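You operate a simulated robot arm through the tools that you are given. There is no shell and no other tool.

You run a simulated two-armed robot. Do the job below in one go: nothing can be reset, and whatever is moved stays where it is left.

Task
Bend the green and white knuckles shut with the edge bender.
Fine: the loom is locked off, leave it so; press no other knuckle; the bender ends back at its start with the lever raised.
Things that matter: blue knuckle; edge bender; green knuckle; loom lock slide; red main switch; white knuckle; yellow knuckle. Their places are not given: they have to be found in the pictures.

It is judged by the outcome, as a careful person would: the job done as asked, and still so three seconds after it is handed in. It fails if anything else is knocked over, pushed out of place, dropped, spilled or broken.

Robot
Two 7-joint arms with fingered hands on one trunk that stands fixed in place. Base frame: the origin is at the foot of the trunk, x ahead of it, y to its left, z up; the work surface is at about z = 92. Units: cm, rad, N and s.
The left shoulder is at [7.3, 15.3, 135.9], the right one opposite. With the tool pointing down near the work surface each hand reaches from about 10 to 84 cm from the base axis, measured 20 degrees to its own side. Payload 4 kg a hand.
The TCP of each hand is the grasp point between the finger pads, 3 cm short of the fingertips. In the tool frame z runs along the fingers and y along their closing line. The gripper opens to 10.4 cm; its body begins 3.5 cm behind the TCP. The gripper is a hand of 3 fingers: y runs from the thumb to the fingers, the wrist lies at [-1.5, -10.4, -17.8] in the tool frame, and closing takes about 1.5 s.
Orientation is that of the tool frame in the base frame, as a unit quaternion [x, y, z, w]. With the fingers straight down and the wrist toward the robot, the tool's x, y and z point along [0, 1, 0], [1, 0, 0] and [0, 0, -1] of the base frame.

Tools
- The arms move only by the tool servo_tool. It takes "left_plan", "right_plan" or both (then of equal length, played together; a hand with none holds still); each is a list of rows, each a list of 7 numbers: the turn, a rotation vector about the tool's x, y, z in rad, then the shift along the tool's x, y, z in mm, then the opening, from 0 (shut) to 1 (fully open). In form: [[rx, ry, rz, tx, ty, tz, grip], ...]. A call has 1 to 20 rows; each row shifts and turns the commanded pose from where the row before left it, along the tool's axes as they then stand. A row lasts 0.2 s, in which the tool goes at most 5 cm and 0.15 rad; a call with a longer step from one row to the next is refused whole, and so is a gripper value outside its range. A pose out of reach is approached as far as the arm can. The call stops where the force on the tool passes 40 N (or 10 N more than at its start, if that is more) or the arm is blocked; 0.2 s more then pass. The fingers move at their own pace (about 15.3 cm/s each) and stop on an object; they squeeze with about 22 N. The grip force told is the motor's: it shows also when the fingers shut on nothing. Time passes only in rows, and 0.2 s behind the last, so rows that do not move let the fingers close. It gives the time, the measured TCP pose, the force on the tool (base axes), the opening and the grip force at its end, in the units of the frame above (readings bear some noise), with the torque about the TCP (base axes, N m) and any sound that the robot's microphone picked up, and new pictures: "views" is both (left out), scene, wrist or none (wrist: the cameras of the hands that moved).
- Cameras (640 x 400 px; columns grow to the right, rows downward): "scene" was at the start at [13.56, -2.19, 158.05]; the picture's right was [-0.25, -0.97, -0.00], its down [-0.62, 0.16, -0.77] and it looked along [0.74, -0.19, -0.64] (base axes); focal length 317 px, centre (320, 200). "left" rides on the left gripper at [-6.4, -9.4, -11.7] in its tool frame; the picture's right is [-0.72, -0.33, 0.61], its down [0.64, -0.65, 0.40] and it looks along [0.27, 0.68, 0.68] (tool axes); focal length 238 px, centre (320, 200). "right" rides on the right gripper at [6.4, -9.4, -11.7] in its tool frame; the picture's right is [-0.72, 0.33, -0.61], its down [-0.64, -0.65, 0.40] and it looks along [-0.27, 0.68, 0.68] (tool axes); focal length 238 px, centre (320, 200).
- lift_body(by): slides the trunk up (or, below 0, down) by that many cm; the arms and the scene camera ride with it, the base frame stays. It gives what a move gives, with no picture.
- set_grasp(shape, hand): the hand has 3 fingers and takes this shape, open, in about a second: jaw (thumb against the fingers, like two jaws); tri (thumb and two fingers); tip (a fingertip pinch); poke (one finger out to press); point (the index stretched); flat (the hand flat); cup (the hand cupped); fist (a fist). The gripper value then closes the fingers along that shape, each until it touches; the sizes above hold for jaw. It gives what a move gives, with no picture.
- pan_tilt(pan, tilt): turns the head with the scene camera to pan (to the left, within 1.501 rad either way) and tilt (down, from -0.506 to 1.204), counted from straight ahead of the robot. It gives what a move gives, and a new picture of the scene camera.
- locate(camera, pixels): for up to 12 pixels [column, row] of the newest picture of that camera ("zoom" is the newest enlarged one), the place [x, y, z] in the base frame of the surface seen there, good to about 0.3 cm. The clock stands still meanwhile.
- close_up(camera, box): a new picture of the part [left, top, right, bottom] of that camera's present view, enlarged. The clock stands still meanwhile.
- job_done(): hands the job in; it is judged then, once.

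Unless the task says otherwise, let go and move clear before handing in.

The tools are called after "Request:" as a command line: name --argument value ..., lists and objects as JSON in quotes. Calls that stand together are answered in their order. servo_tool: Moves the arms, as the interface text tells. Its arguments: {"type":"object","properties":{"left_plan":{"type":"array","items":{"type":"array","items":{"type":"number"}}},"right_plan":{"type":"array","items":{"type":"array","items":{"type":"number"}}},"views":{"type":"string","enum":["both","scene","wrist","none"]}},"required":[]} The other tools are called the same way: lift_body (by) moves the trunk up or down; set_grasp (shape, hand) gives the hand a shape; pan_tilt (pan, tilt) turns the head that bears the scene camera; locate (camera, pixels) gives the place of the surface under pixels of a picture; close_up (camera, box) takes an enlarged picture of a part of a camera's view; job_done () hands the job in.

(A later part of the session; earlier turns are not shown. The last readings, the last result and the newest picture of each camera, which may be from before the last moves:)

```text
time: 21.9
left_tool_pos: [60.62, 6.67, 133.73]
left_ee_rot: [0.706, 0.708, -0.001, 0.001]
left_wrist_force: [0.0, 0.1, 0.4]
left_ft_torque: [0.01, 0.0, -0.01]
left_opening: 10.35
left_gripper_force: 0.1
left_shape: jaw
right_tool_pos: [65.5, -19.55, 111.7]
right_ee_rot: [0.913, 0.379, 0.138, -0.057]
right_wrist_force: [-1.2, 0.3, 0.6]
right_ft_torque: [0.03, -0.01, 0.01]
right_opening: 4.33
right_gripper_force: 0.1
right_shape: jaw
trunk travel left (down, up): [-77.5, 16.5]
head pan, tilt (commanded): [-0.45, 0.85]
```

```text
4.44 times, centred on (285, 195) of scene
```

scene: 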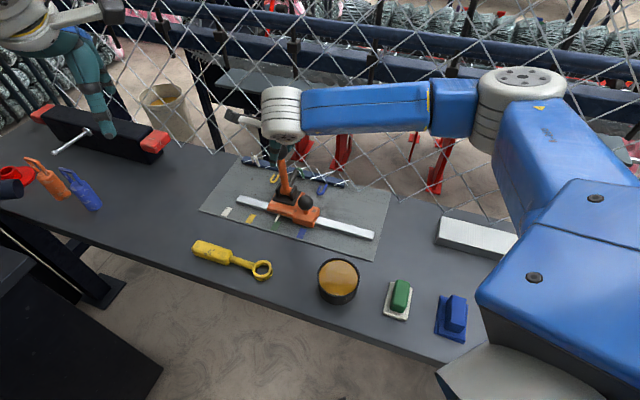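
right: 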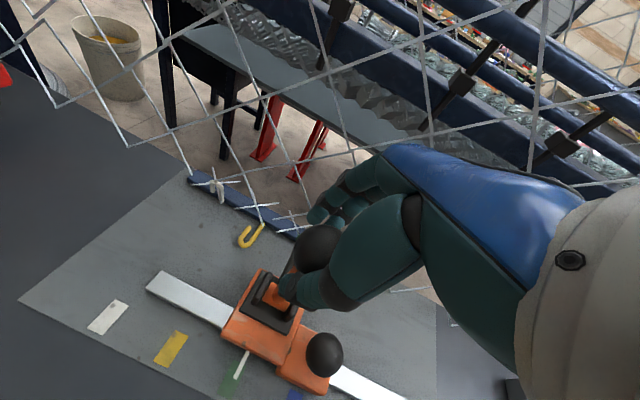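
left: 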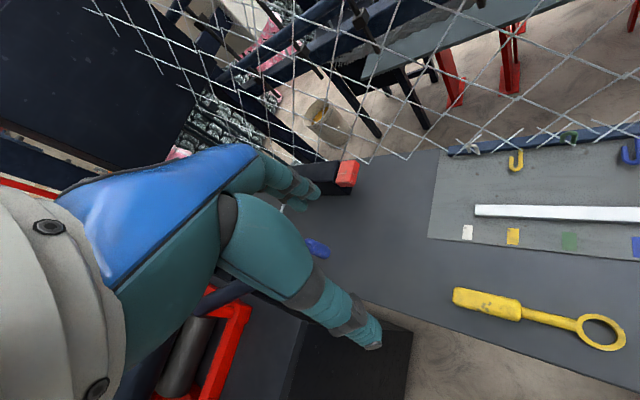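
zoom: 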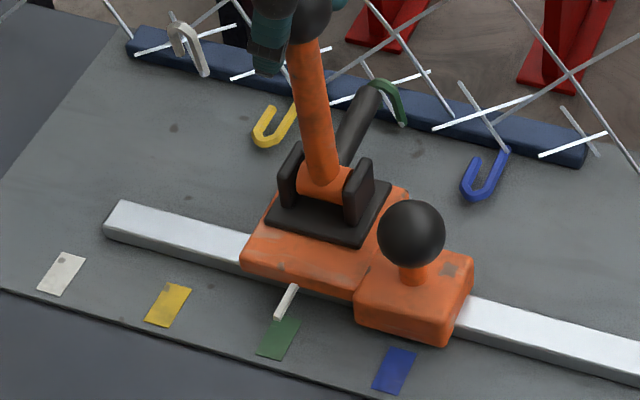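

The rod is now almost level and the lever upright, with the carriage still on green. I'll keep pushing, slightly lowering along the arc.

Request:
servo_tool --right_plan '[[0, 0, 0, 0, 8, 0, 0.4], [0, 0, 0, -0.3, 8, 1, 0.4], [0, 0, 0, -0.3, 8, 1, 0.4], [0, 0, 0, -0.3, 8, 1.5, 0.4], [0, 0, 0, -0.4, 8, 1.5, 0.4], [0, 0, 0, 0, 0, 0, 0.4]]' --views "both"

Request:
close_up --camera "scene" --box '[220, 150, 350, 240]'

```text
time: 23.3
left_tool_pos: [60.7, 6.53, 133.55]
left_ee_rot: [0.706, 0.708, 0.0, 0.0]
left_wrist_force: [-0.1, 0.6, -0.4]
left_ft_torque: [0.01, 0.01, 0.01]
left_opening: 10.36
left_gripper_force: 0.1
left_shape: jaw
right_tool_pos: [68.39, -22.25, 111.06]
right_ee_rot: [0.914, 0.378, 0.139, -0.057]
right_wrist_force: [-0.1, 0.7, 1.3]
right_ft_torque: [0.01, 0.01, -0.02]
right_opening: 4.27
right_gripper_force: 0.1
right_shape: jaw
trunk travel left (down, up): [-77.5, 16.5]
head pan, tilt (commanded): [-0.45, 0.85]
```

scene: 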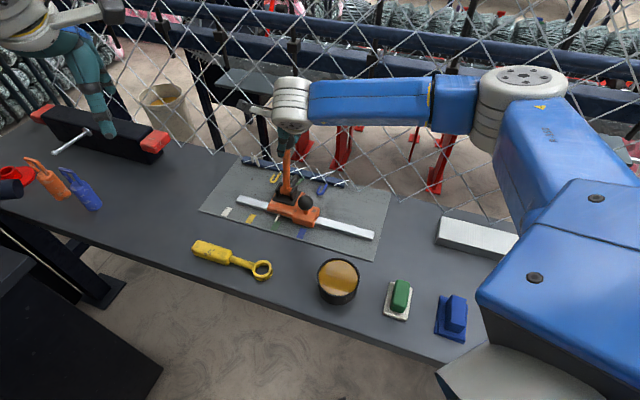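
right: 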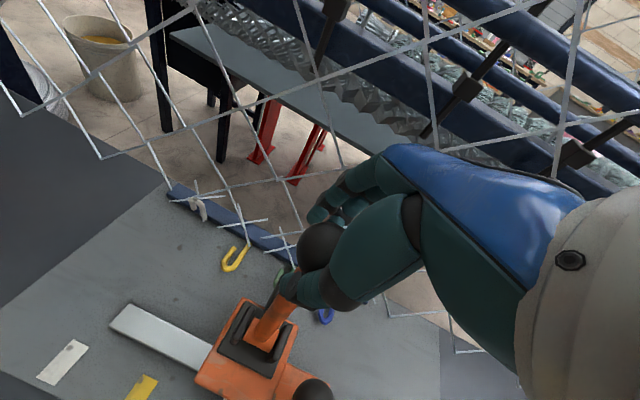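

```text
4.44 times, centred on (285, 195) of scene
```

zoom: 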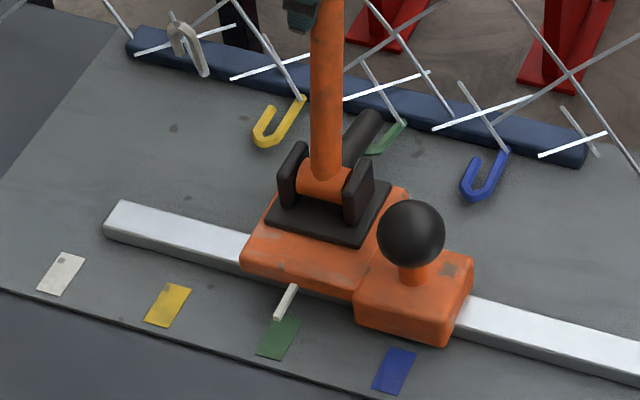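

The green knuckle is being folded down by the rod. I'll continue along the arc to the stop.

Request:
servo_tool --right_plan '[[0, 0, 0, -0.6, 7, 2, 0.4], [0, 0, 0, -0.6, 7, 2, 0.4], [0, 0, 0, -0.8, 6, 2.5, 0.4], [0, 0, 0, -0.8, 5, 2.5, 0.4], [0, 0, 0, 0, 0, 0, 0.4]]' --views "both"

Request:
close_up --camera "scene" --box '[220, 150, 350, 240]'

```text
time: 24.5
left_tool_pos: [60.63, 6.45, 133.61]
left_ee_rot: [0.706, 0.708, 0.001, 0.0]
left_wrist_force: [0.8, 0.4, 0.0]
left_ft_torque: [-0.03, 0.01, 0.04]
left_opening: 10.37
left_gripper_force: 0.1
left_shape: jaw
right_tool_pos: [70.13, -24.21, 110.09]
right_ee_rot: [0.913, 0.379, 0.138, -0.056]
right_wrist_force: [0.0, 0.3, 1.4]
right_ft_torque: [0.07, 0.07, -0.01]
right_opening: 4.26
right_gripper_force: 0.0
right_shape: jaw
trunk travel left (down, up): [-77.5, 16.5]
head pan, tilt (commanded): [-0.45, 0.85]
```

scene: 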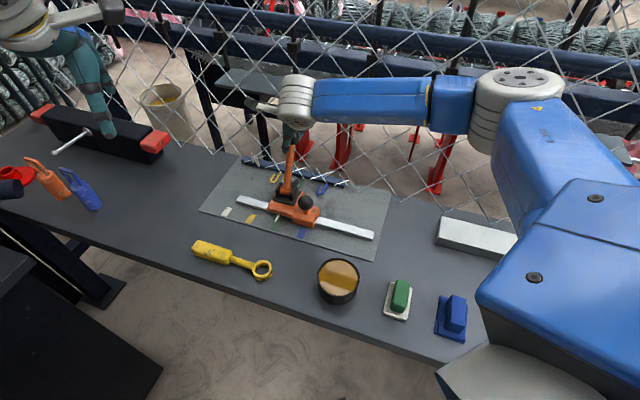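
right: 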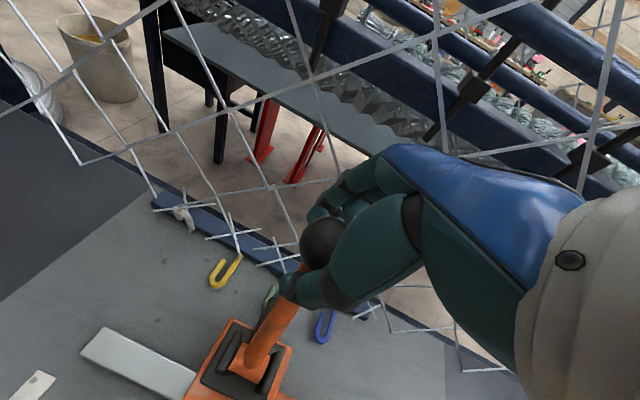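

```text
4.44 times, centred on (285, 195) of scene
```

zoom: 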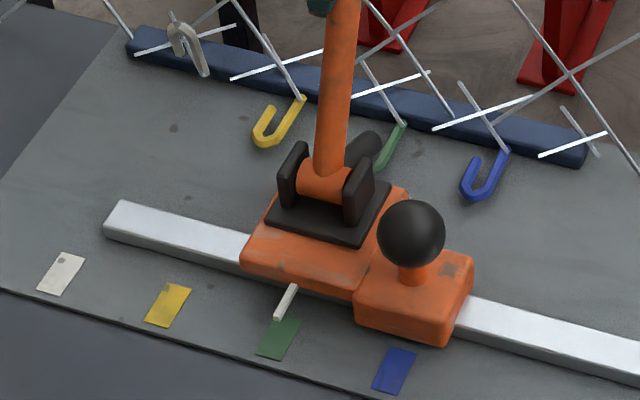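

The lever still moves with almost no resistance and the rod is not yet at a stop. I'll continue along the arc (further and lower).

Request:
servo_tool --right_plan '[[0, 0, 0, -1.0, 5, 3.3, 0.4], [0, 0, 0, -1.0, 5, 3.3, 0.4], [0, 0, 0, -1.0, 5, 3.5, 0.4], [0, 0, 0, -1.0, 5, 3.5, 0.4], [0, 0, 0, 0, 0, 0, 0.4]]' --views "both"

Request:
close_up --camera "scene" --box '[220, 150, 350, 240]'

```text
time: 25.7
left_tool_pos: [60.18, 7.04, 133.74]
left_ee_rot: [0.706, 0.708, -0.001, 0.003]
left_wrist_force: [-0.5, 0.0, 0.0]
left_ft_torque: [-0.03, 0.02, -0.02]
left_opening: 10.35
left_gripper_force: 0.0
left_shape: jaw
right_tool_pos: [71.19, -24.87, 109.0]
right_ee_rot: [0.913, 0.38, 0.14, -0.055]
right_wrist_force: [-11.6, 12.3, 11.4]
right_ft_torque: [0.13, 0.09, -0.16]
right_opening: 4.79
right_gripper_force: 0.1
right_shape: jaw
trunk travel left (down, up): [-77.5, 16.5]
head pan, tilt (commanded): [-0.45, 0.85]
```

scene: 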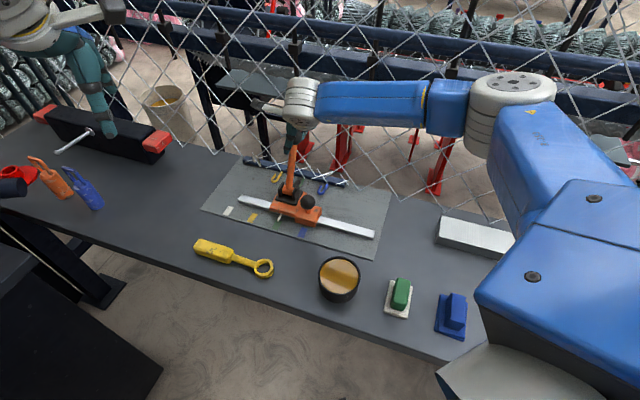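
right: 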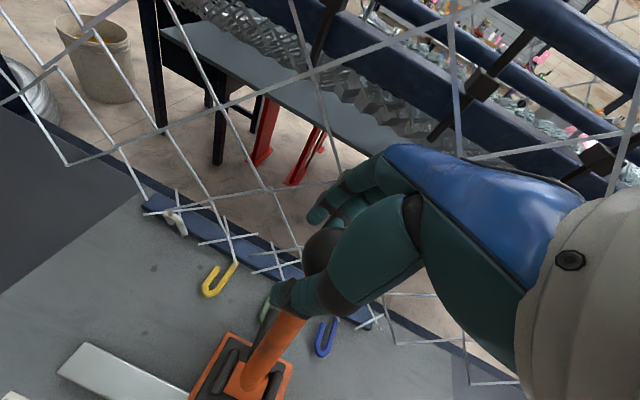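

```text
4.44 times, centred on (285, 195) of scene
```

zoom: 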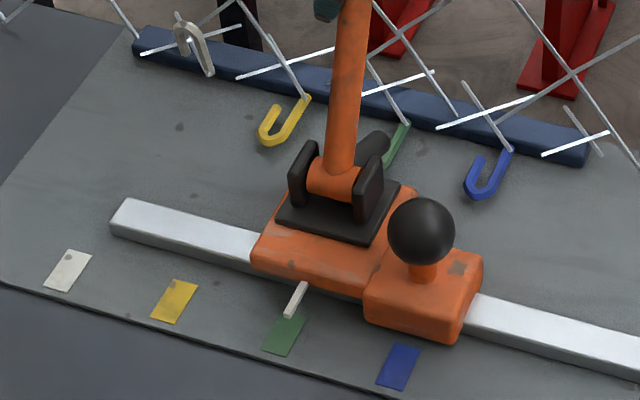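

Resistance rose to about 20 N, so the lever seems to be at its stop. I'll push a little more to be sure the bend is complete, watching for movement.

Request:
servo_tool --right_plan '[[0, 0, 0, -0.5, 3, 2, 0.3], [0, 0, 0, -0.5, 3, 2, 0.3], [0, 0, 0, 0, 0, 0, 0.3], [0, 0, 0, 0, 0, 0, 0.3]]' --views "wrist"

Request:
close_up --camera "scene" --box '[220, 150, 350, 240]'

```text
time: 26.7
left_tool_pos: [59.99, 7.39, 133.84]
left_ee_rot: [0.707, 0.708, 0.0, 0.005]
left_wrist_force: [-0.2, -1.2, 0.3]
left_ft_torque: [-0.01, -0.02, 0.01]
left_opening: 10.36
left_gripper_force: 0.1
left_shape: jaw
right_tool_pos: [71.34, -25.21, 109.01]
right_ee_rot: [0.912, 0.381, 0.141, -0.054]
right_wrist_force: [-16.9, 19.2, 19.1]
right_ft_torque: [0.26, 0.25, -0.09]
right_opening: 4.41
right_gripper_force: 0.0
right_shape: jaw
trunk travel left (down, up): [-77.5, 16.5]
head pan, tilt (commanded): [-0.45, 0.85]
```

right: 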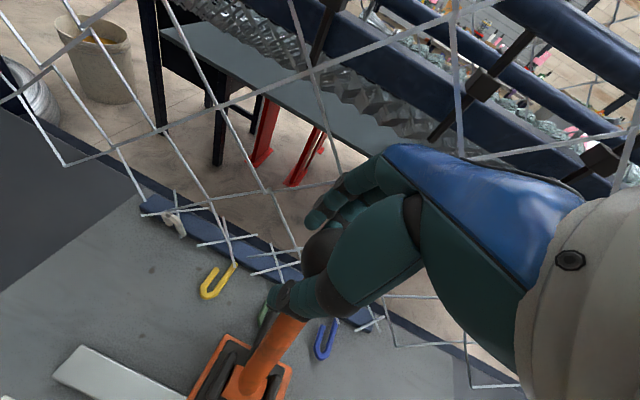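

```text
4.44 times, centred on (285, 195) of scene
```

zoom: 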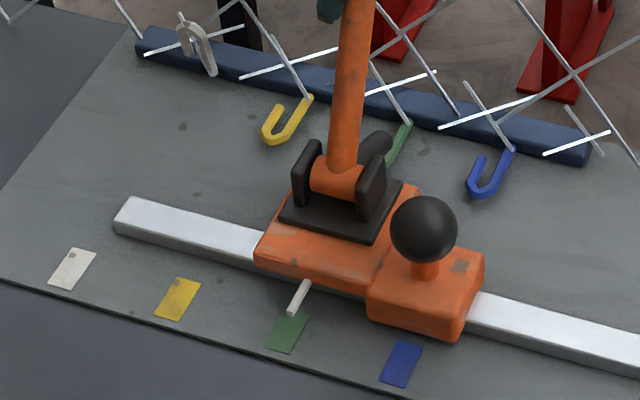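

The lever is firmly at its stop (32 N, no further motion), and the green hook lies down like its neighbours. Now I retrace the arc to raise the lever again.

Request:
servo_tool --right_plan '[[0, 0, 0, 0.5, -3, -2, 0.4], [0, 0, 0, 0.5, -3, -2, 0.4], [0, 0, 0, 1.0, -5, -3.4, 0.4], [0, 0, 0, 1.0, -5, -3.4, 0.4], [0, 0, 0, 1.0, -5, -3.4, 0.4], [0, 0, 0, 1.0, -5, -3.4, 0.4], [0, 0, 0, 0.7, -6.25, -2.25, 0.4], [0, 0, 0, 0.7, -6.25, -2.25, 0.4], [0, 0, 0, 0.7, -6.25, -2.25, 0.4], [0, 0, 0, 0.7, -6.25, -2.25, 0.4], [0, 0, 0, 0.3, -8, -1, 0.4], [0, 0, 0, 0.3, -8, -1, 0.4], [0, 0, 0, 0.3, -8, -1, 0.4], [0, 0, 0, 0.3, -8, -1, 0.4], [0, 0, 0, 0.3, -8, -1, 0.4], [0, 0, 0, 0, -8, 0, 0.4], [0, 0, 0, 0, -8, 0, 0.4], [0, 0, 0, 0, -8, 0, 0.4], [0, 0, 0, 0, -8, 0, 0.4], [0, 0, 0, 0, -8, 0, 0.4]]' --views "both"

Request:
close_up --camera "scene" --box '[220, 150, 350, 240]'

```text
time: 30.9
left_tool_pos: [60.7, 6.36, 133.52]
left_ee_rot: [0.707, 0.707, 0.0, 0.0]
left_wrist_force: [0.0, 1.0, 0.4]
left_ft_torque: [-0.02, 0.03, -0.01]
left_opening: 10.35
left_gripper_force: 0.1
left_shape: jaw
right_tool_pos: [62.71, -16.72, 111.4]
right_ee_rot: [0.914, 0.378, 0.138, -0.057]
right_wrist_force: [0.9, -0.9, 0.0]
right_ft_torque: [-0.04, -0.02, -0.02]
right_opening: 4.27
right_gripper_force: 0.0
right_shape: jaw
trunk travel left (down, up): [-77.5, 16.5]
head pan, tilt (commanded): [-0.45, 0.85]
```

scene: 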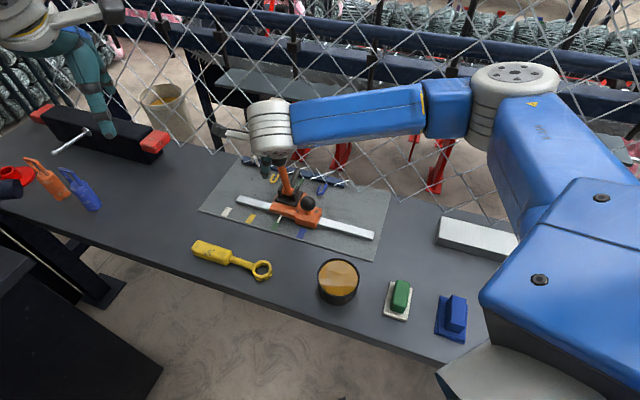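
right: 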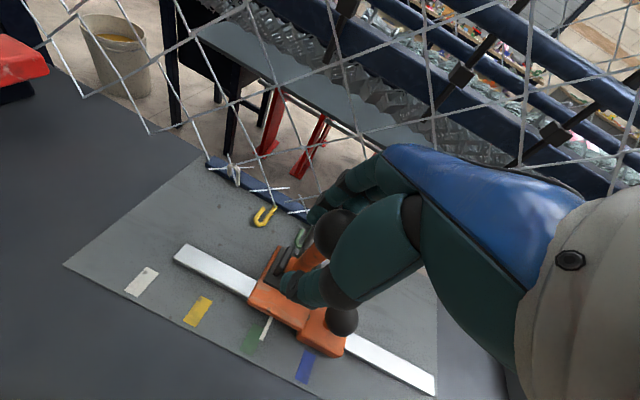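

```text
4.44 times, centred on (285, 195) of scene
```

zoom: 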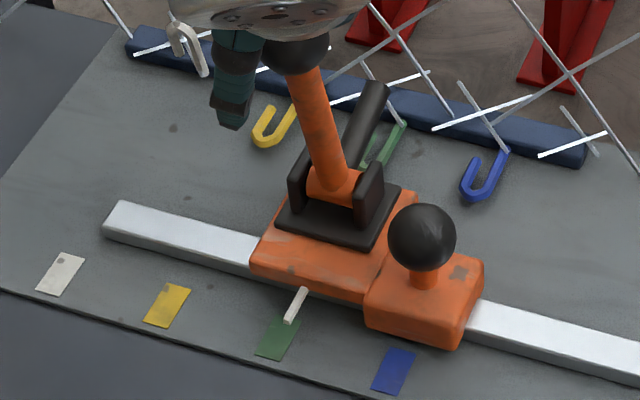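

The lever is partly back up, the green hook lies flat, and the carriage drifted only a few mm toward blue. I'll keep pulling the lever back to its raised stop.

Request:
servo_tool --right_plan '[[0, 0, 0, 0, -5, 0, 0.4], [0, 0, 0, 0, -5, 0, 0.4], [0, 0, 0, -0.3, -5, 1, 0.4], [0, 0, 0, -0.3, -5, 1, 0.4], [0, 0, 0, -0.3, -5, 1, 0.4], [0, 0, 0, -0.3, -4, 1, 0.4], [0, 0, 0, 0, 0, 0, 0.4]]' --views "both"

Request:
close_up --camera "scene" --box '[220, 150, 350, 240]'

```text
time: 32.5
left_tool_pos: [60.77, 6.47, 133.57]
left_ee_rot: [0.706, 0.709, 0.0, 0.0]
left_wrist_force: [0.7, -0.4, -0.3]
left_ft_torque: [0.01, -0.02, 0.02]
left_opening: 10.37
left_gripper_force: 0.1
left_shape: jaw
right_tool_pos: [60.69, -14.56, 111.22]
right_ee_rot: [0.914, 0.378, 0.138, -0.058]
right_wrist_force: [3.5, -1.9, 0.9]
right_ft_torque: [-0.09, -0.07, 0.03]
right_opening: 4.32
right_gripper_force: 0.0
right_shape: jaw
trunk travel left (down, up): [-77.5, 16.5]
head pan, tilt (commanded): [-0.45, 0.85]
```

scene: 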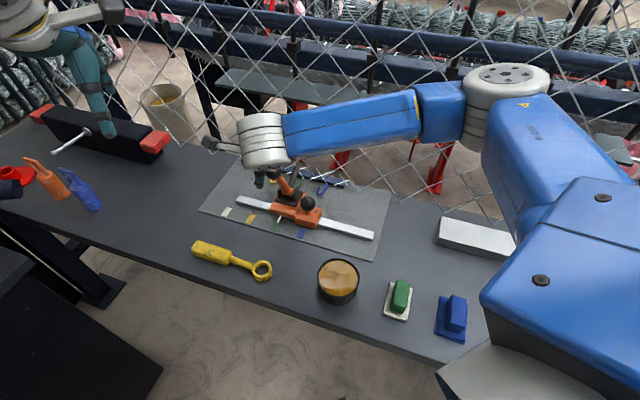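
right: 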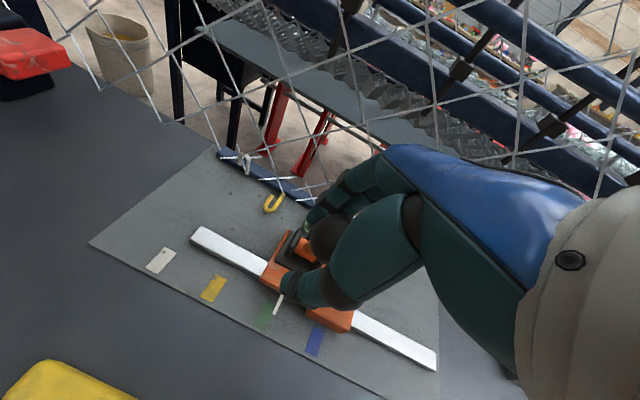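

```text
4.44 times, centred on (285, 195) of scene
```

zoom: 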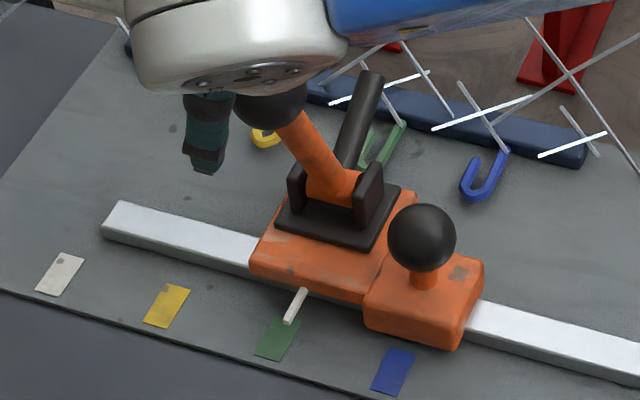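

The lever is nearly back (ball near (270,98) in the zoom), with about 4 N of reaction. I'll pull slightly more to find the raised stop.

Request:
servo_tool --right_plan '[[0, 0, 0, -0.3, -4, 1, 0.4], [0, 0, 0, -0.3, -4, 1, 0.4], [0, 0, 0, 0, 0, 0, 0.4]]' --views "wrist"

Request:
close_up --camera "scene" --box '[220, 150, 350, 240]'

```text
time: 33.3
left_tool_pos: [60.79, 6.41, 133.57]
left_ee_rot: [0.706, 0.708, 0.001, 0.0]
left_wrist_force: [-0.1, 1.0, -0.1]
left_ft_torque: [0.03, -0.02, 0.0]
left_opening: 10.36
left_gripper_force: 0.0
left_shape: jaw
right_tool_pos: [60.27, -14.24, 111.0]
right_ee_rot: [0.914, 0.378, 0.139, -0.056]
right_wrist_force: [7.1, -5.4, 9.5]
right_ft_torque: [-0.37, -0.4, 0.07]
right_opening: 4.7
right_gripper_force: 0.0
right_shape: jaw
trunk travel left (down, up): [-77.5, 16.5]
head pan, tilt (commanded): [-0.45, 0.85]
```

right: 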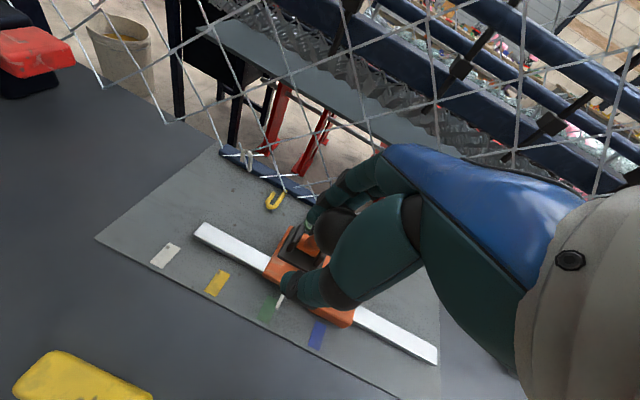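

```text
4.44 times, centred on (285, 195) of scene
```

zoom: 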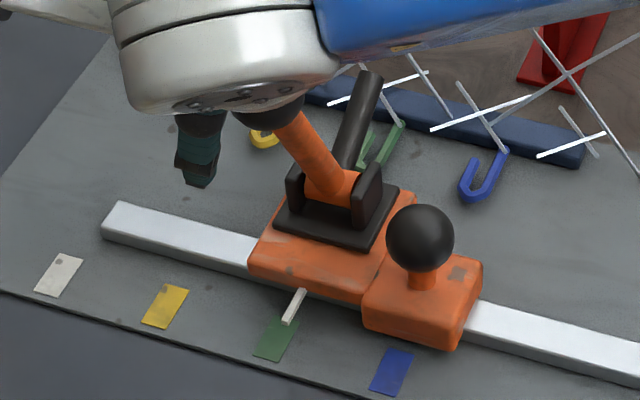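

The fingers gave slightly at 13 N with the lever not moving, so it is at its raised stop. I'll unload, open the cage and lift off along the tool axis.

Request:
servo_tool --right_plan '[[0, 0, 0, 0, 4, 0, 0.45], [0, 0, 0, 0, 5, 0, 0.6], [0, 0, 0, 0, 0, 0, 0.7], [0, 0, 0, 0, 0, 0, 0.75], [0, 0, 0, 0, 0, -15, 0.75], [0, 0, 0, 0, 0, -25, 0.75], [0, 0, 0, 0, 0, -35, 0.75], [0, 0, 0, 0, 0, -35, 0.75], [0, 0, 0, 0, 0, 0, 0.75]]' --views "both"

Request:
close_up --camera "scene" --box '[220, 150, 350, 240]'

Request:
close_up --camera "right" --box '[140, 150, 340, 370]'

```text
time: 35.3
left_tool_pos: [60.7, 6.5, 133.57]
left_ee_rot: [0.706, 0.708, 0.0, 0.0]
left_wrist_force: [-0.1, -0.6, -0.7]
left_ft_torque: [-0.04, 0.01, 0.01]
left_opening: 10.33
left_gripper_force: 0.0
left_shape: jaw
right_tool_pos: [58.65, -16.93, 121.4]
right_ee_rot: [0.914, 0.378, 0.139, -0.057]
right_wrist_force: [-0.7, -0.5, 0.1]
right_ft_torque: [0.03, -0.01, 0.01]
right_opening: 7.77
right_gripper_force: 0.0
right_shape: jaw
trunk travel left (down, up): [-77.5, 16.5]
head pan, tilt (commanded): [-0.45, 0.85]
```

scene: 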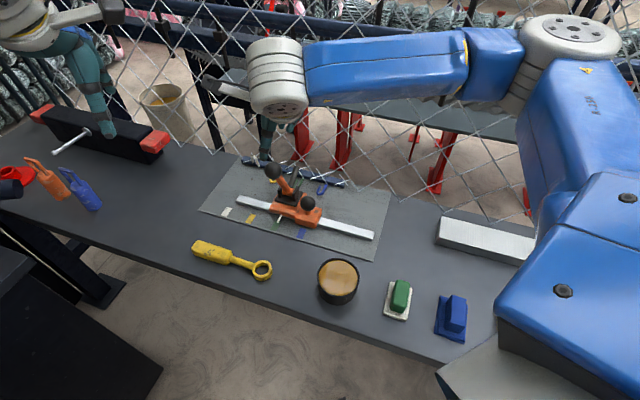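
right: 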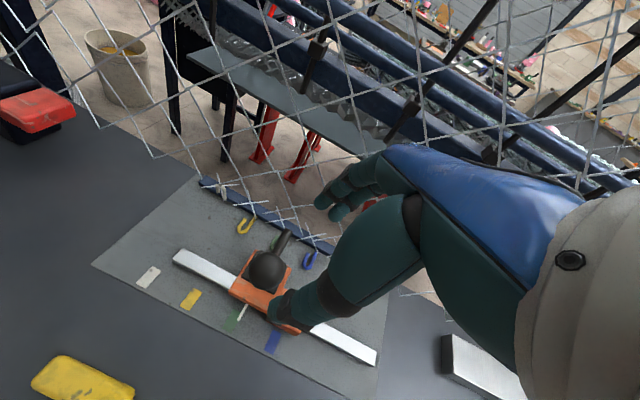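

```text
4.44 times, centred on (285, 195) of scene
```

zoom: 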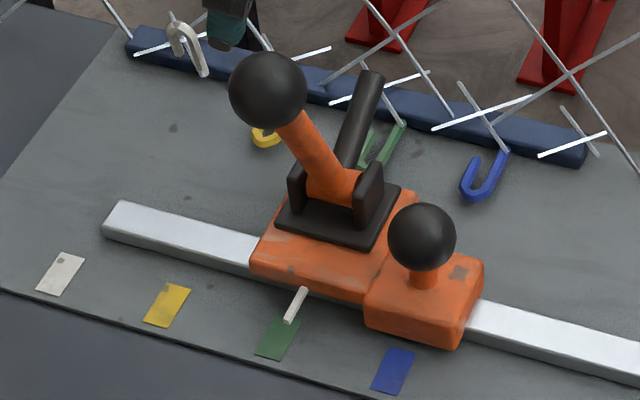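

```text
1.82 times, centred on (240, 260) of right
```

zoom: 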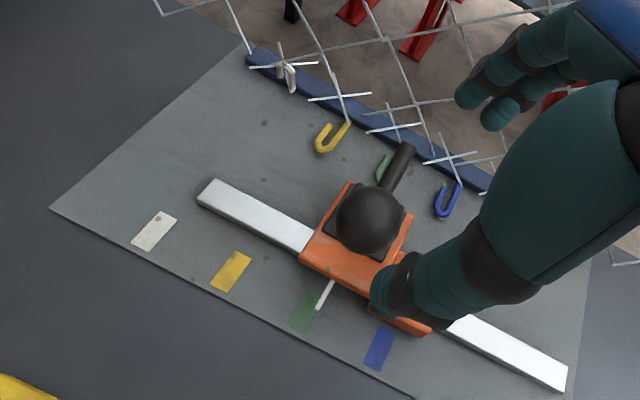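

The lever is raised again, the green hook is lying flat, and the pointer sits a few mm toward blue from green. Before going to white, I'll look at the space to the left so I can move the left hand out of the way safely.

Request:
pan_tilt --pan 0.6 --tilt 0.6

Request:
locate --camera "scene" --pixels '[[330, 135], [250, 120], [300, 90], [420, 120], [440, 150], [380, 130], [200, 30], [130, 90], [370, 165], [280, 170]]'

```text
time: 36.6
left_tool_pos: [60.62, 6.4, 133.62]
left_ee_rot: [0.707, 0.708, 0.001, 0.001]
left_wrist_force: [-0.7, -0.2, -0.1]
left_ft_torque: [0.0, -0.02, 0.01]
left_opening: 10.33
left_gripper_force: 0.0
left_shape: jaw
right_tool_pos: [58.53, -16.87, 121.32]
right_ee_rot: [0.914, 0.378, 0.137, -0.057]
right_wrist_force: [-1.0, 0.7, -0.1]
right_ft_torque: [0.0, -0.01, 0.02]
right_opening: 7.78
right_gripper_force: 0.0
right_shape: jaw
trunk travel left (down, up): [-77.5, 16.5]
head pan, tilt (commanded): [0.6, 0.6]
```

scene: 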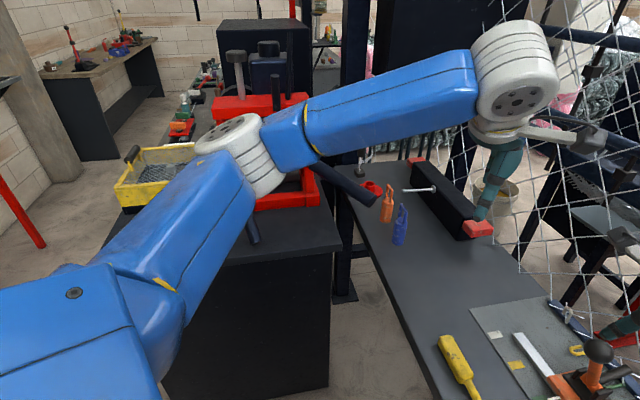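

```text
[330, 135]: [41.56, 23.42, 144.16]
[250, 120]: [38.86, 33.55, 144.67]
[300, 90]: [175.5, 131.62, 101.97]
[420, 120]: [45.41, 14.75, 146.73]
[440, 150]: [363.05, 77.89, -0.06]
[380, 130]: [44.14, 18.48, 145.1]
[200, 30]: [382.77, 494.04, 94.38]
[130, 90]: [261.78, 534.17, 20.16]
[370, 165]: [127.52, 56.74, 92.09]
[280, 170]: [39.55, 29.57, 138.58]
```

The left elbow is near (39,33,144). I'll measure the red machine and black bar near it before choosing how to move the left hand.

Request:
locate --camera "scene" --pixels '[[345, 182], [373, 203], [325, 170], [255, 235], [237, 62], [268, 68], [312, 195], [240, 108], [290, 200], [435, 190], [415, 160], [480, 228]]'

Request:
close_up --camera "scene" --box '[200, 20, 520, 260]'

```text
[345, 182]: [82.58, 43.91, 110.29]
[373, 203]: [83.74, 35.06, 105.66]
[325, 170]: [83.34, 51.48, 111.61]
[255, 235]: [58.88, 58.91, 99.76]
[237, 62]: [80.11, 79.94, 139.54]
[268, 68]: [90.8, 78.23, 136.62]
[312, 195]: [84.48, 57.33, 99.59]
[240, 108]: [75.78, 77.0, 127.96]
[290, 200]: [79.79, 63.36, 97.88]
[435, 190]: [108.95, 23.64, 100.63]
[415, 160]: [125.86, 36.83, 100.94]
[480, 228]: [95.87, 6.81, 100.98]
```

```text
1.67 times, centred on (360, 140) of scene
```

zoom: 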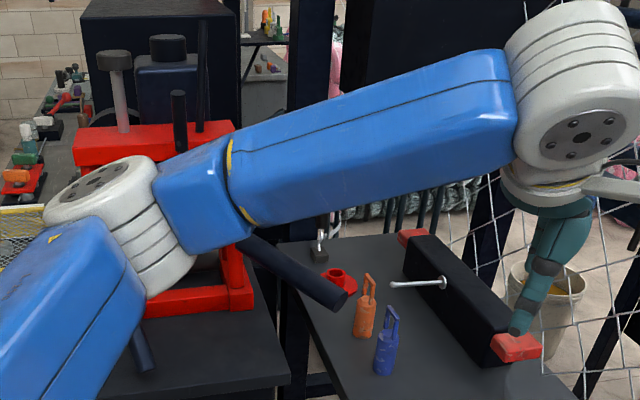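

Everything on the left is well below or beyond the left hand's path (bar tip at z≈111, machine beyond y≈57). I'll shift the left hand left, back and up to clear the white end.

Request:
servo_tool --left_plan '[[0, 0, 0, 28, -12, -12, 1], [0, 0, 0, 28, -12, -12, 1], [0, 0, 0, 28, -12, -12, 1], [0, 0, 0, 28, -12, -12, 1], [0, 0, 0, 28, -12, -12, 1], [0, 0, 0, 0, 0, 0, 1]]' --views "scene"

Request:
pan_tilt --pan -0.3 --tilt 0.8

Request:
locate --camera "right" --pixels '[[243, 312], [240, 319], [247, 305], [267, 272], [234, 320]]'

```text
time: 38.0
left_tool_pos: [54.58, 20.74, 139.66]
left_ee_rot: [0.707, 0.707, 0.0, 0.0]
left_wrist_force: [-0.7, 0.2, 0.7]
left_ft_torque: [-0.02, -0.02, 0.0]
left_opening: 10.39
left_gripper_force: 0.0
left_shape: jaw
right_tool_pos: [58.52, -16.89, 121.46]
right_ee_rot: [0.913, 0.379, 0.138, -0.056]
right_wrist_force: [0.5, -0.2, 0.8]
right_ft_torque: [0.02, -0.03, 0.01]
right_opening: 7.76
right_gripper_force: 0.1
right_shape: jaw
trunk travel left (down, up): [-77.5, 16.5]
head pan, tilt (commanded): [0.6, 0.6]
```

scene: 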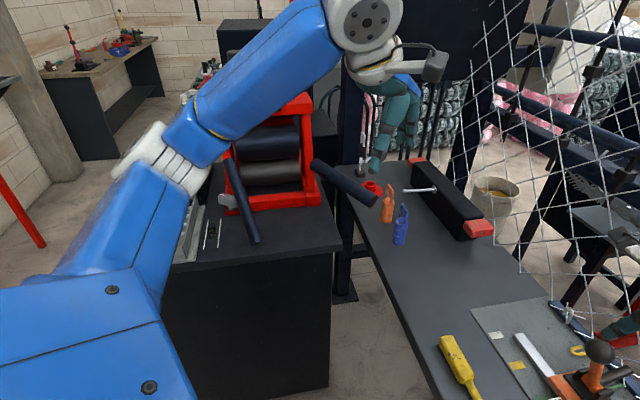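

```text
time: 39.2
left_tool_pos: [54.63, 20.49, 139.68]
left_ee_rot: [0.706, 0.708, 0.0, 0.0]
left_wrist_force: [0.5, 0.1, 0.9]
left_ft_torque: [0.02, -0.02, 0.02]
left_opening: 10.37
left_gripper_force: 0.0
left_shape: jaw
right_tool_pos: [58.5, -16.9, 121.41]
right_ee_rot: [0.914, 0.378, 0.138, -0.057]
right_wrist_force: [0.5, -0.5, 0.6]
right_ft_torque: [-0.03, -0.01, 0.03]
right_opening: 7.79
right_gripper_force: 0.1
right_shape: jaw
trunk travel left (down, up): [-77.5, 16.5]
head pan, tilt (commanded): [-0.3, 0.799]
```

scene: 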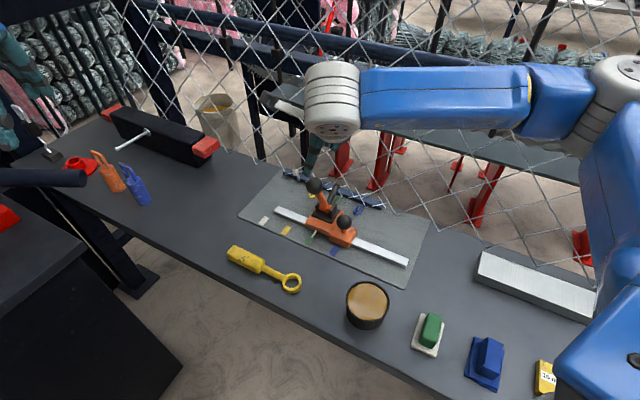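

```text
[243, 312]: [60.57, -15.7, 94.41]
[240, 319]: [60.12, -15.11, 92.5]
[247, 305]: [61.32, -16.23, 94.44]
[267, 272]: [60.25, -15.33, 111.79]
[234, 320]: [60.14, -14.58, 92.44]
```

The left hand is clear. The pointer now sits at s≈31.8 (slight drift), so white is about 14.7 cm ahead. I'll move the right hand back to a point on the slide ball's approach axis.

Request:
servo_tool --right_plan '[[0, 0, 0, -25.8, 8.75, 3.8, 0.8], [0, 0, 0, -25.8, 8.75, 3.8, 0.8], [0, 0, 0, -25.8, 8.75, 3.8, 0.8], [0, 0, 0, -25.8, 8.75, 3.8, 0.8], [0, 0, 0, 0, 0, 0, 0.8]]' --views "both"

Request:
close_up --camera "right" --box '[100, 130, 320, 350]'

```text
time: 40.4
left_tool_pos: [54.56, 20.47, 139.74]
left_ee_rot: [0.706, 0.708, 0.0, 0.0]
left_wrist_force: [-0.2, -0.7, -0.1]
left_ft_torque: [-0.03, -0.06, 0.02]
left_opening: 10.36
left_gripper_force: 0.1
left_shape: jaw
right_tool_pos: [54.25, -26.08, 116.98]
right_ee_rot: [0.913, 0.379, 0.138, -0.057]
right_wrist_force: [0.4, 0.7, -0.5]
right_ft_torque: [0.02, -0.01, 0.03]
right_opening: 8.28
right_gripper_force: 0.0
right_shape: jaw
trunk travel left (down, up): [-77.5, 16.5]
head pan, tilt (commanded): [-0.3, 0.799]
```

scene: 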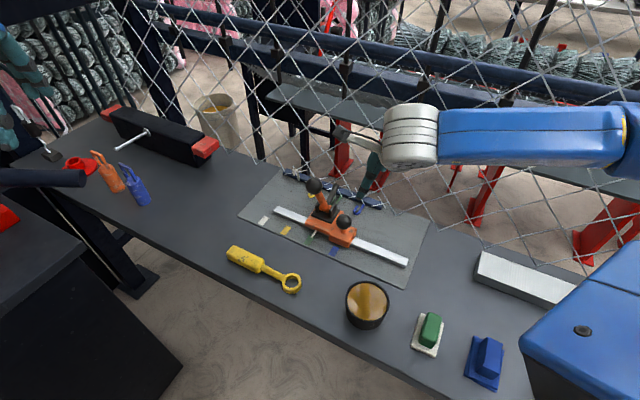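
right: 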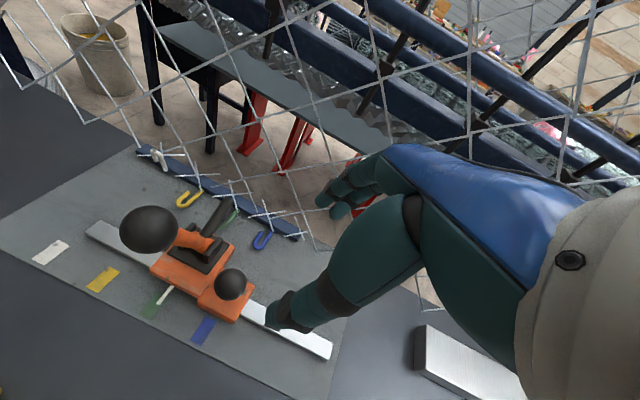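

```text
1.82 times, centred on (210, 240) of right
```

zoom: 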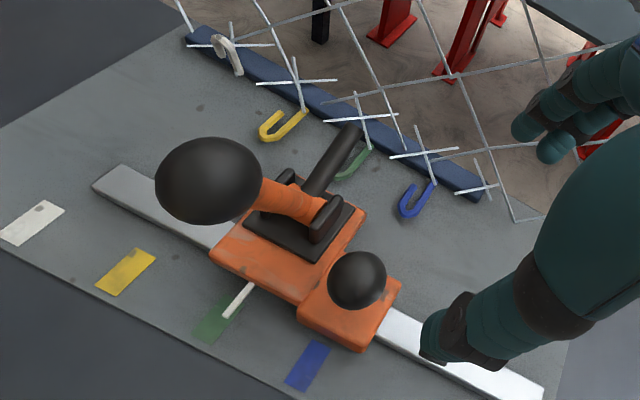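

The green hook now lies flat next to the plate like yellow and blue. I'll measure the slide ball and pointer, then descend.

Request:
locate --camera "right" --pixels '[[231, 284], [165, 294], [161, 299], [169, 288], [150, 308], [149, 230], [220, 215], [50, 251]]'

```text
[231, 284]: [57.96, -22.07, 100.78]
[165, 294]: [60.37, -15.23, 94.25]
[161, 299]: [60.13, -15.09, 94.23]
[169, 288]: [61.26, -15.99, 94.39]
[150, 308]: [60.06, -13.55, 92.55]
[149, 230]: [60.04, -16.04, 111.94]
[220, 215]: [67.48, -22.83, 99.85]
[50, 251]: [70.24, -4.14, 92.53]
```

The slide ball is at s≈25.5, straight along the tool axis. I'll descend 18 cm and close on it.

Request:
servo_tool --right_plan '[[0, 0, 0, 0.3, 0, 32, 0.8], [0, 0, 0, 0.3, 0, 32, 0.8], [0, 0, 0, 0.3, 0, 32, 0.8], [0, 0, 0, 0.3, 0, 30, 0.8], [0, 0, 0, 0.3, 0, 30, 0.8], [0, 0, 0, 0.3, 0, 25, 0.8], [0, 0, 0, 0, 0, 0, 0.5], [0, 0, 0, 0, 0, 0, 0.2], [0, 0, 0, 0, 0, 0, 0], [0, 0, 0, 0, 0, 0, 0], [0, 0, 0, 0, 0, 0, 0], [0, 0, 0, 0, 0, 0, 0], [0, 0, 0, 0, 0, 0, 0]]' --views "both"

```text
time: 43.2
left_tool_pos: [54.8, 20.62, 139.58]
left_ee_rot: [0.707, 0.707, -0.001, 0.0]
left_wrist_force: [0.7, 0.9, -0.5]
left_ft_torque: [-0.01, -0.01, 0.0]
left_opening: 10.36
left_gripper_force: 0.0
left_shape: jaw
right_tool_pos: [58.21, -22.15, 99.65]
right_ee_rot: [0.914, 0.378, 0.137, -0.057]
right_wrist_force: [-0.6, 4.3, -11.3]
right_ft_torque: [-0.02, 0.01, -0.04]
right_opening: 2.22
right_gripper_force: 22.1
right_shape: jaw
trunk travel left (down, up): [-77.5, 16.5]
head pan, tilt (commanded): [-0.3, 0.799]
```

scene: 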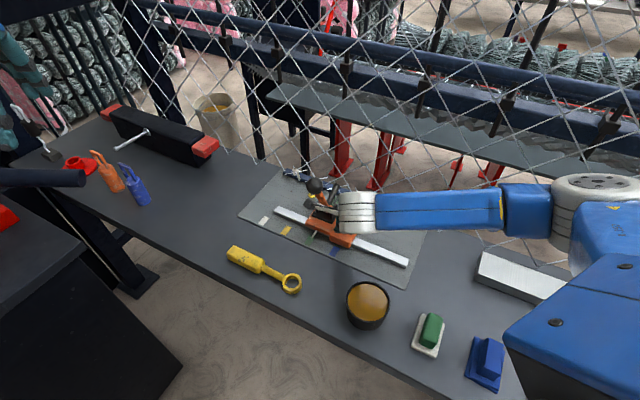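
right: 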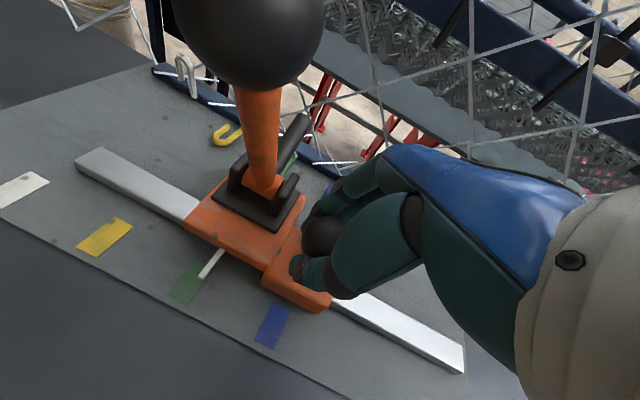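

The ball is gripped at 22 N with TCP at s≈25.5. I'll slide about 14.6 cm along the rail toward white with the lever raised.

Request:
servo_tool --right_plan '[[0, 0, 0, 9.3, 0, 2.876, 0], [0, 0, 0, 9.3, 0, 2.876, 0], [0, 0, 0, 9.3, 0, 2.876, 0], [0, 0, 0, 9.3, 0, 2.876, 0], [0, 0, 0, 9.3, 0, 2.876, 0], [0, 0, 0, 9.3, 0, 2.876, 0], [0, 0, 0, 9.3, 0, 2.876, 0], [0, 0, 0, 9.3, 0, 2.876, 0], [0, 0, 0, 9.3, 0, 2.876, 0], [0, 0, 0, 9.3, 0, 2.876, 0], [0, 0, 0, 9.3, 0, 2.876, 0], [0, 0, 0, 9.3, 0, 2.876, 0], [0, 0, 0, 9.3, 0, 2.876, 0], [0, 0, 0, 9.3, 0, 2.876, 0], [0, 0, 0, 9.3, 0, 2.876, 0], [0, 0, 0, 0, 0, 0, 0]]' --views "both"

Request:
close_up --camera "right" --box '[70, 170, 310, 360]'

```text
time: 46.6
left_tool_pos: [54.85, 20.77, 139.67]
left_ee_rot: [0.706, 0.708, 0.0, 0.001]
left_wrist_force: [0.0, -1.2, 0.3]
left_ft_torque: [0.02, -0.01, 0.05]
left_opening: 10.35
left_gripper_force: 0.0
left_shape: jaw
right_tool_pos: [68.66, -11.77, 99.7]
right_ee_rot: [0.913, 0.379, 0.137, -0.057]
right_wrist_force: [-5.7, 4.1, -11.3]
right_ft_torque: [0.02, 0.14, -0.03]
right_opening: 2.17
right_gripper_force: 21.5
right_shape: jaw
trunk travel left (down, up): [-77.5, 16.5]
head pan, tilt (commanded): [-0.3, 0.799]
```

scene: 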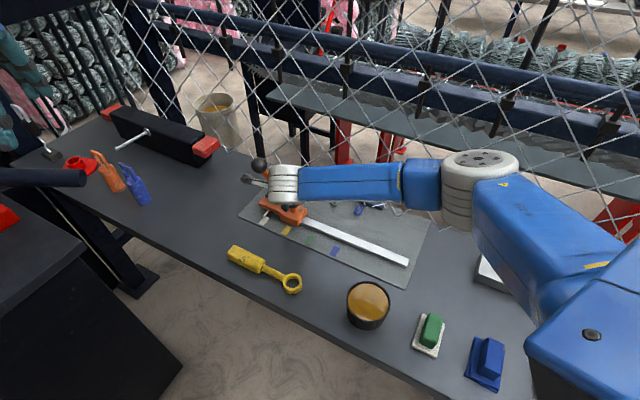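
right: 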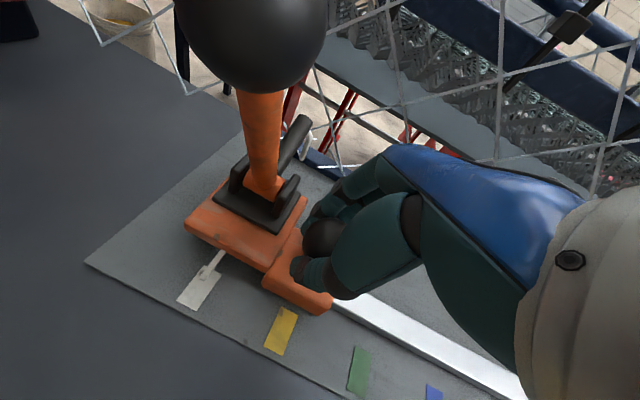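

```text
2.11 times, centred on (190, 265) of right
```

zoom: 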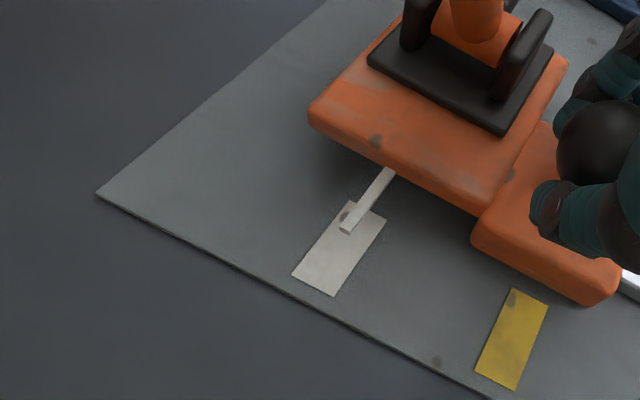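

The pointer at (215,262) sits over the white patch in the same way it did over green. I'll confirm with measured places.

Request:
locate --camera "right" --pixels '[[209, 268], [205, 275], [214, 258], [200, 288], [190, 300], [210, 300], [182, 292], [280, 330], [302, 122], [288, 150]]'

Request:
close_up --camera "scene" --box '[230, 145, 350, 255]'

```text
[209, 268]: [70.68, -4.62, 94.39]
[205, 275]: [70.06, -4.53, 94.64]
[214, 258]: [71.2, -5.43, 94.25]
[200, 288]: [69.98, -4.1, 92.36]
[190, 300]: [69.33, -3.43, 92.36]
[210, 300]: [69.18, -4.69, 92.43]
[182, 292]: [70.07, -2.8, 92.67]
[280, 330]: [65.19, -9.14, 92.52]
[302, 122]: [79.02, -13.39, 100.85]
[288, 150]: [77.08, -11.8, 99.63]
```

```text
3.64 times, centred on (290, 200) of scene
```

zoom: 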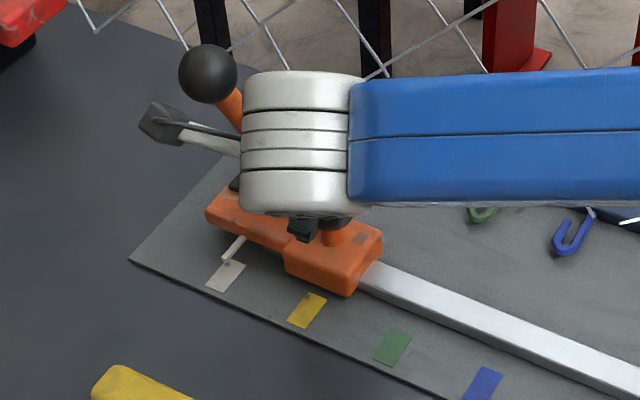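

The pointer (s≈46.5) and white patch (s≈46.58) agree to about 1 mm. I'll release the ball and retract.

Request:
servo_tool --right_plan '[[0, 0, 0, 0, 0, 0, 0.3], [0, 0, 0, 0, 0, 0, 0.6], [0, 0, 0, 0, 0, 0, 0.8], [0, 0, 0, 0, 0, 0, 0.8], [0, 0, 0, 0, 0, 0, 0.8], [0, 0, 0, 0, 0, -20, 0.8], [0, 0, 0, 0, 0, -30, 0.8], [0, 0, 0, 0, 0, -35, 0.8], [0, 0, 0, 0, 0, -35, 0.8], [0, 0, 0, 0, 0, -35, 0.8], [0, 0, 0, 0, 0, -35, 0.8], [0, 0, 0, 0, 0, 0, 0.8]]' --views "both"

Request:
close_up --camera "right" --box '[80, 130, 320, 350]'

Request:
locate --camera "right" --pixels '[[150, 228], [231, 283], [165, 294], [220, 210]]'

```text
time: 49.2
left_tool_pos: [54.71, 20.56, 139.65]
left_ee_rot: [0.706, 0.708, -0.001, 0.002]
left_wrist_force: [0.4, 0.2, -0.5]
left_ft_torque: [-0.04, 0.05, 0.01]
left_opening: 10.4
left_gripper_force: 0.0
left_shape: jaw
right_tool_pos: [64.48, -15.76, 117.94]
right_ee_rot: [0.914, 0.378, 0.139, -0.056]
right_wrist_force: [-0.1, 0.0, 0.0]
right_ft_torque: [0.02, -0.01, -0.01]
right_opening: 8.31
right_gripper_force: 0.0
right_shape: jaw
trunk travel left (down, up): [-77.5, 16.5]
head pan, tilt (commanded): [-0.3, 0.799]
```

scene: 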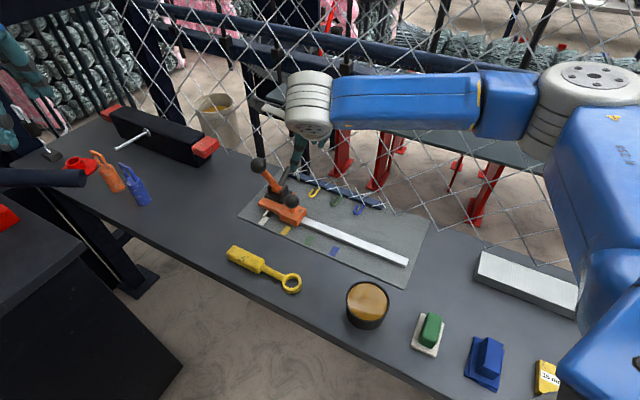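
right: 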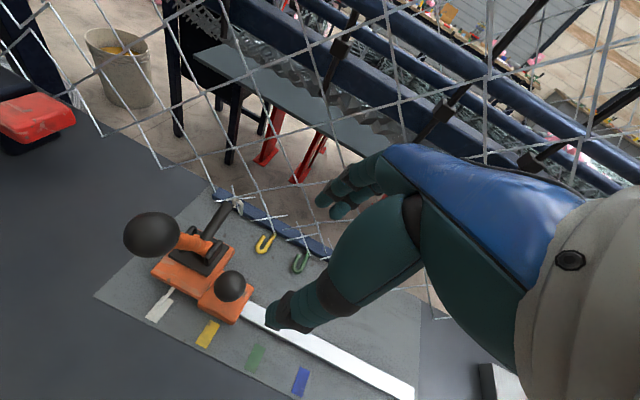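

```text
1.82 times, centred on (200, 240) of right
```

zoom: 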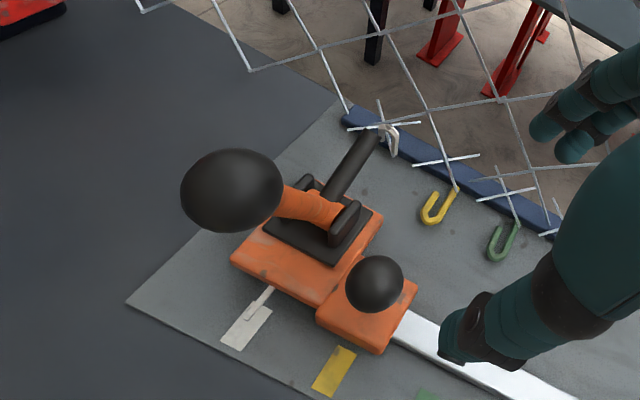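

```text
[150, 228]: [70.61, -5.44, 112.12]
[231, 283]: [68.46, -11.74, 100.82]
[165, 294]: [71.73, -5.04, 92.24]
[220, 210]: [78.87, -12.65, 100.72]
```

Green now looks just like yellow and blue, lying flat. I'll go above the lever ball for the white press, following the same relative path as before.

Request:
servo_tool --right_plan '[[0, 0, 0, 24, -7.2, 0.75, 0.8], [0, 0, 0, 24, -7.2, 0.75, 0.8], [0, 0, 0, 24, -7.2, 0.75, 0.7], [0, 0, 0, 24, -7.2, 0.75, 0.65], [0, 0, 0, 0, 0, 0, 0.65]]' --views "both"

```text
time: 50.4
left_tool_pos: [54.65, 20.68, 139.77]
left_ee_rot: [0.706, 0.708, -0.001, 0.001]
left_wrist_force: [-0.3, 0.8, -0.2]
left_ft_torque: [0.02, 0.0, 0.03]
left_opening: 10.38
left_gripper_force: 0.1
left_shape: jaw
right_tool_pos: [69.18, -7.02, 120.3]
right_ee_rot: [0.914, 0.378, 0.137, -0.056]
right_wrist_force: [-0.5, 0.3, 1.4]
right_ft_torque: [0.02, 0.01, 0.01]
right_opening: 6.79
right_gripper_force: 0.0
right_shape: jaw
trunk travel left (down, up): [-77.5, 16.5]
head pan, tilt (commanded): [-0.3, 0.799]
```

scene: 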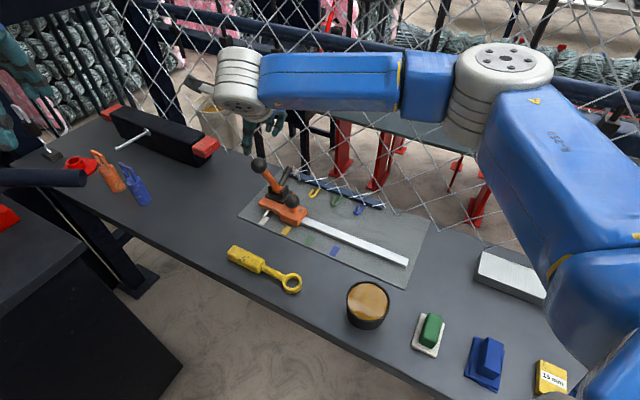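
right: 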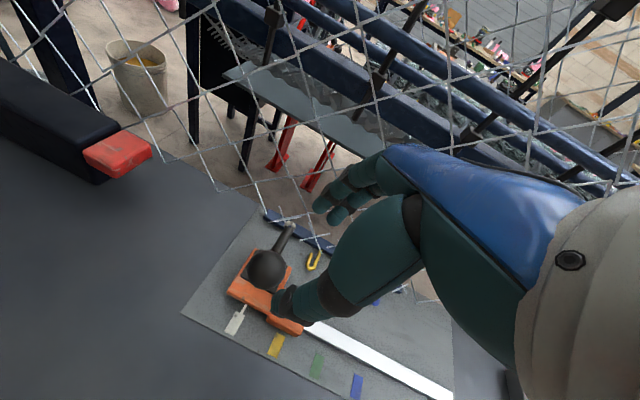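

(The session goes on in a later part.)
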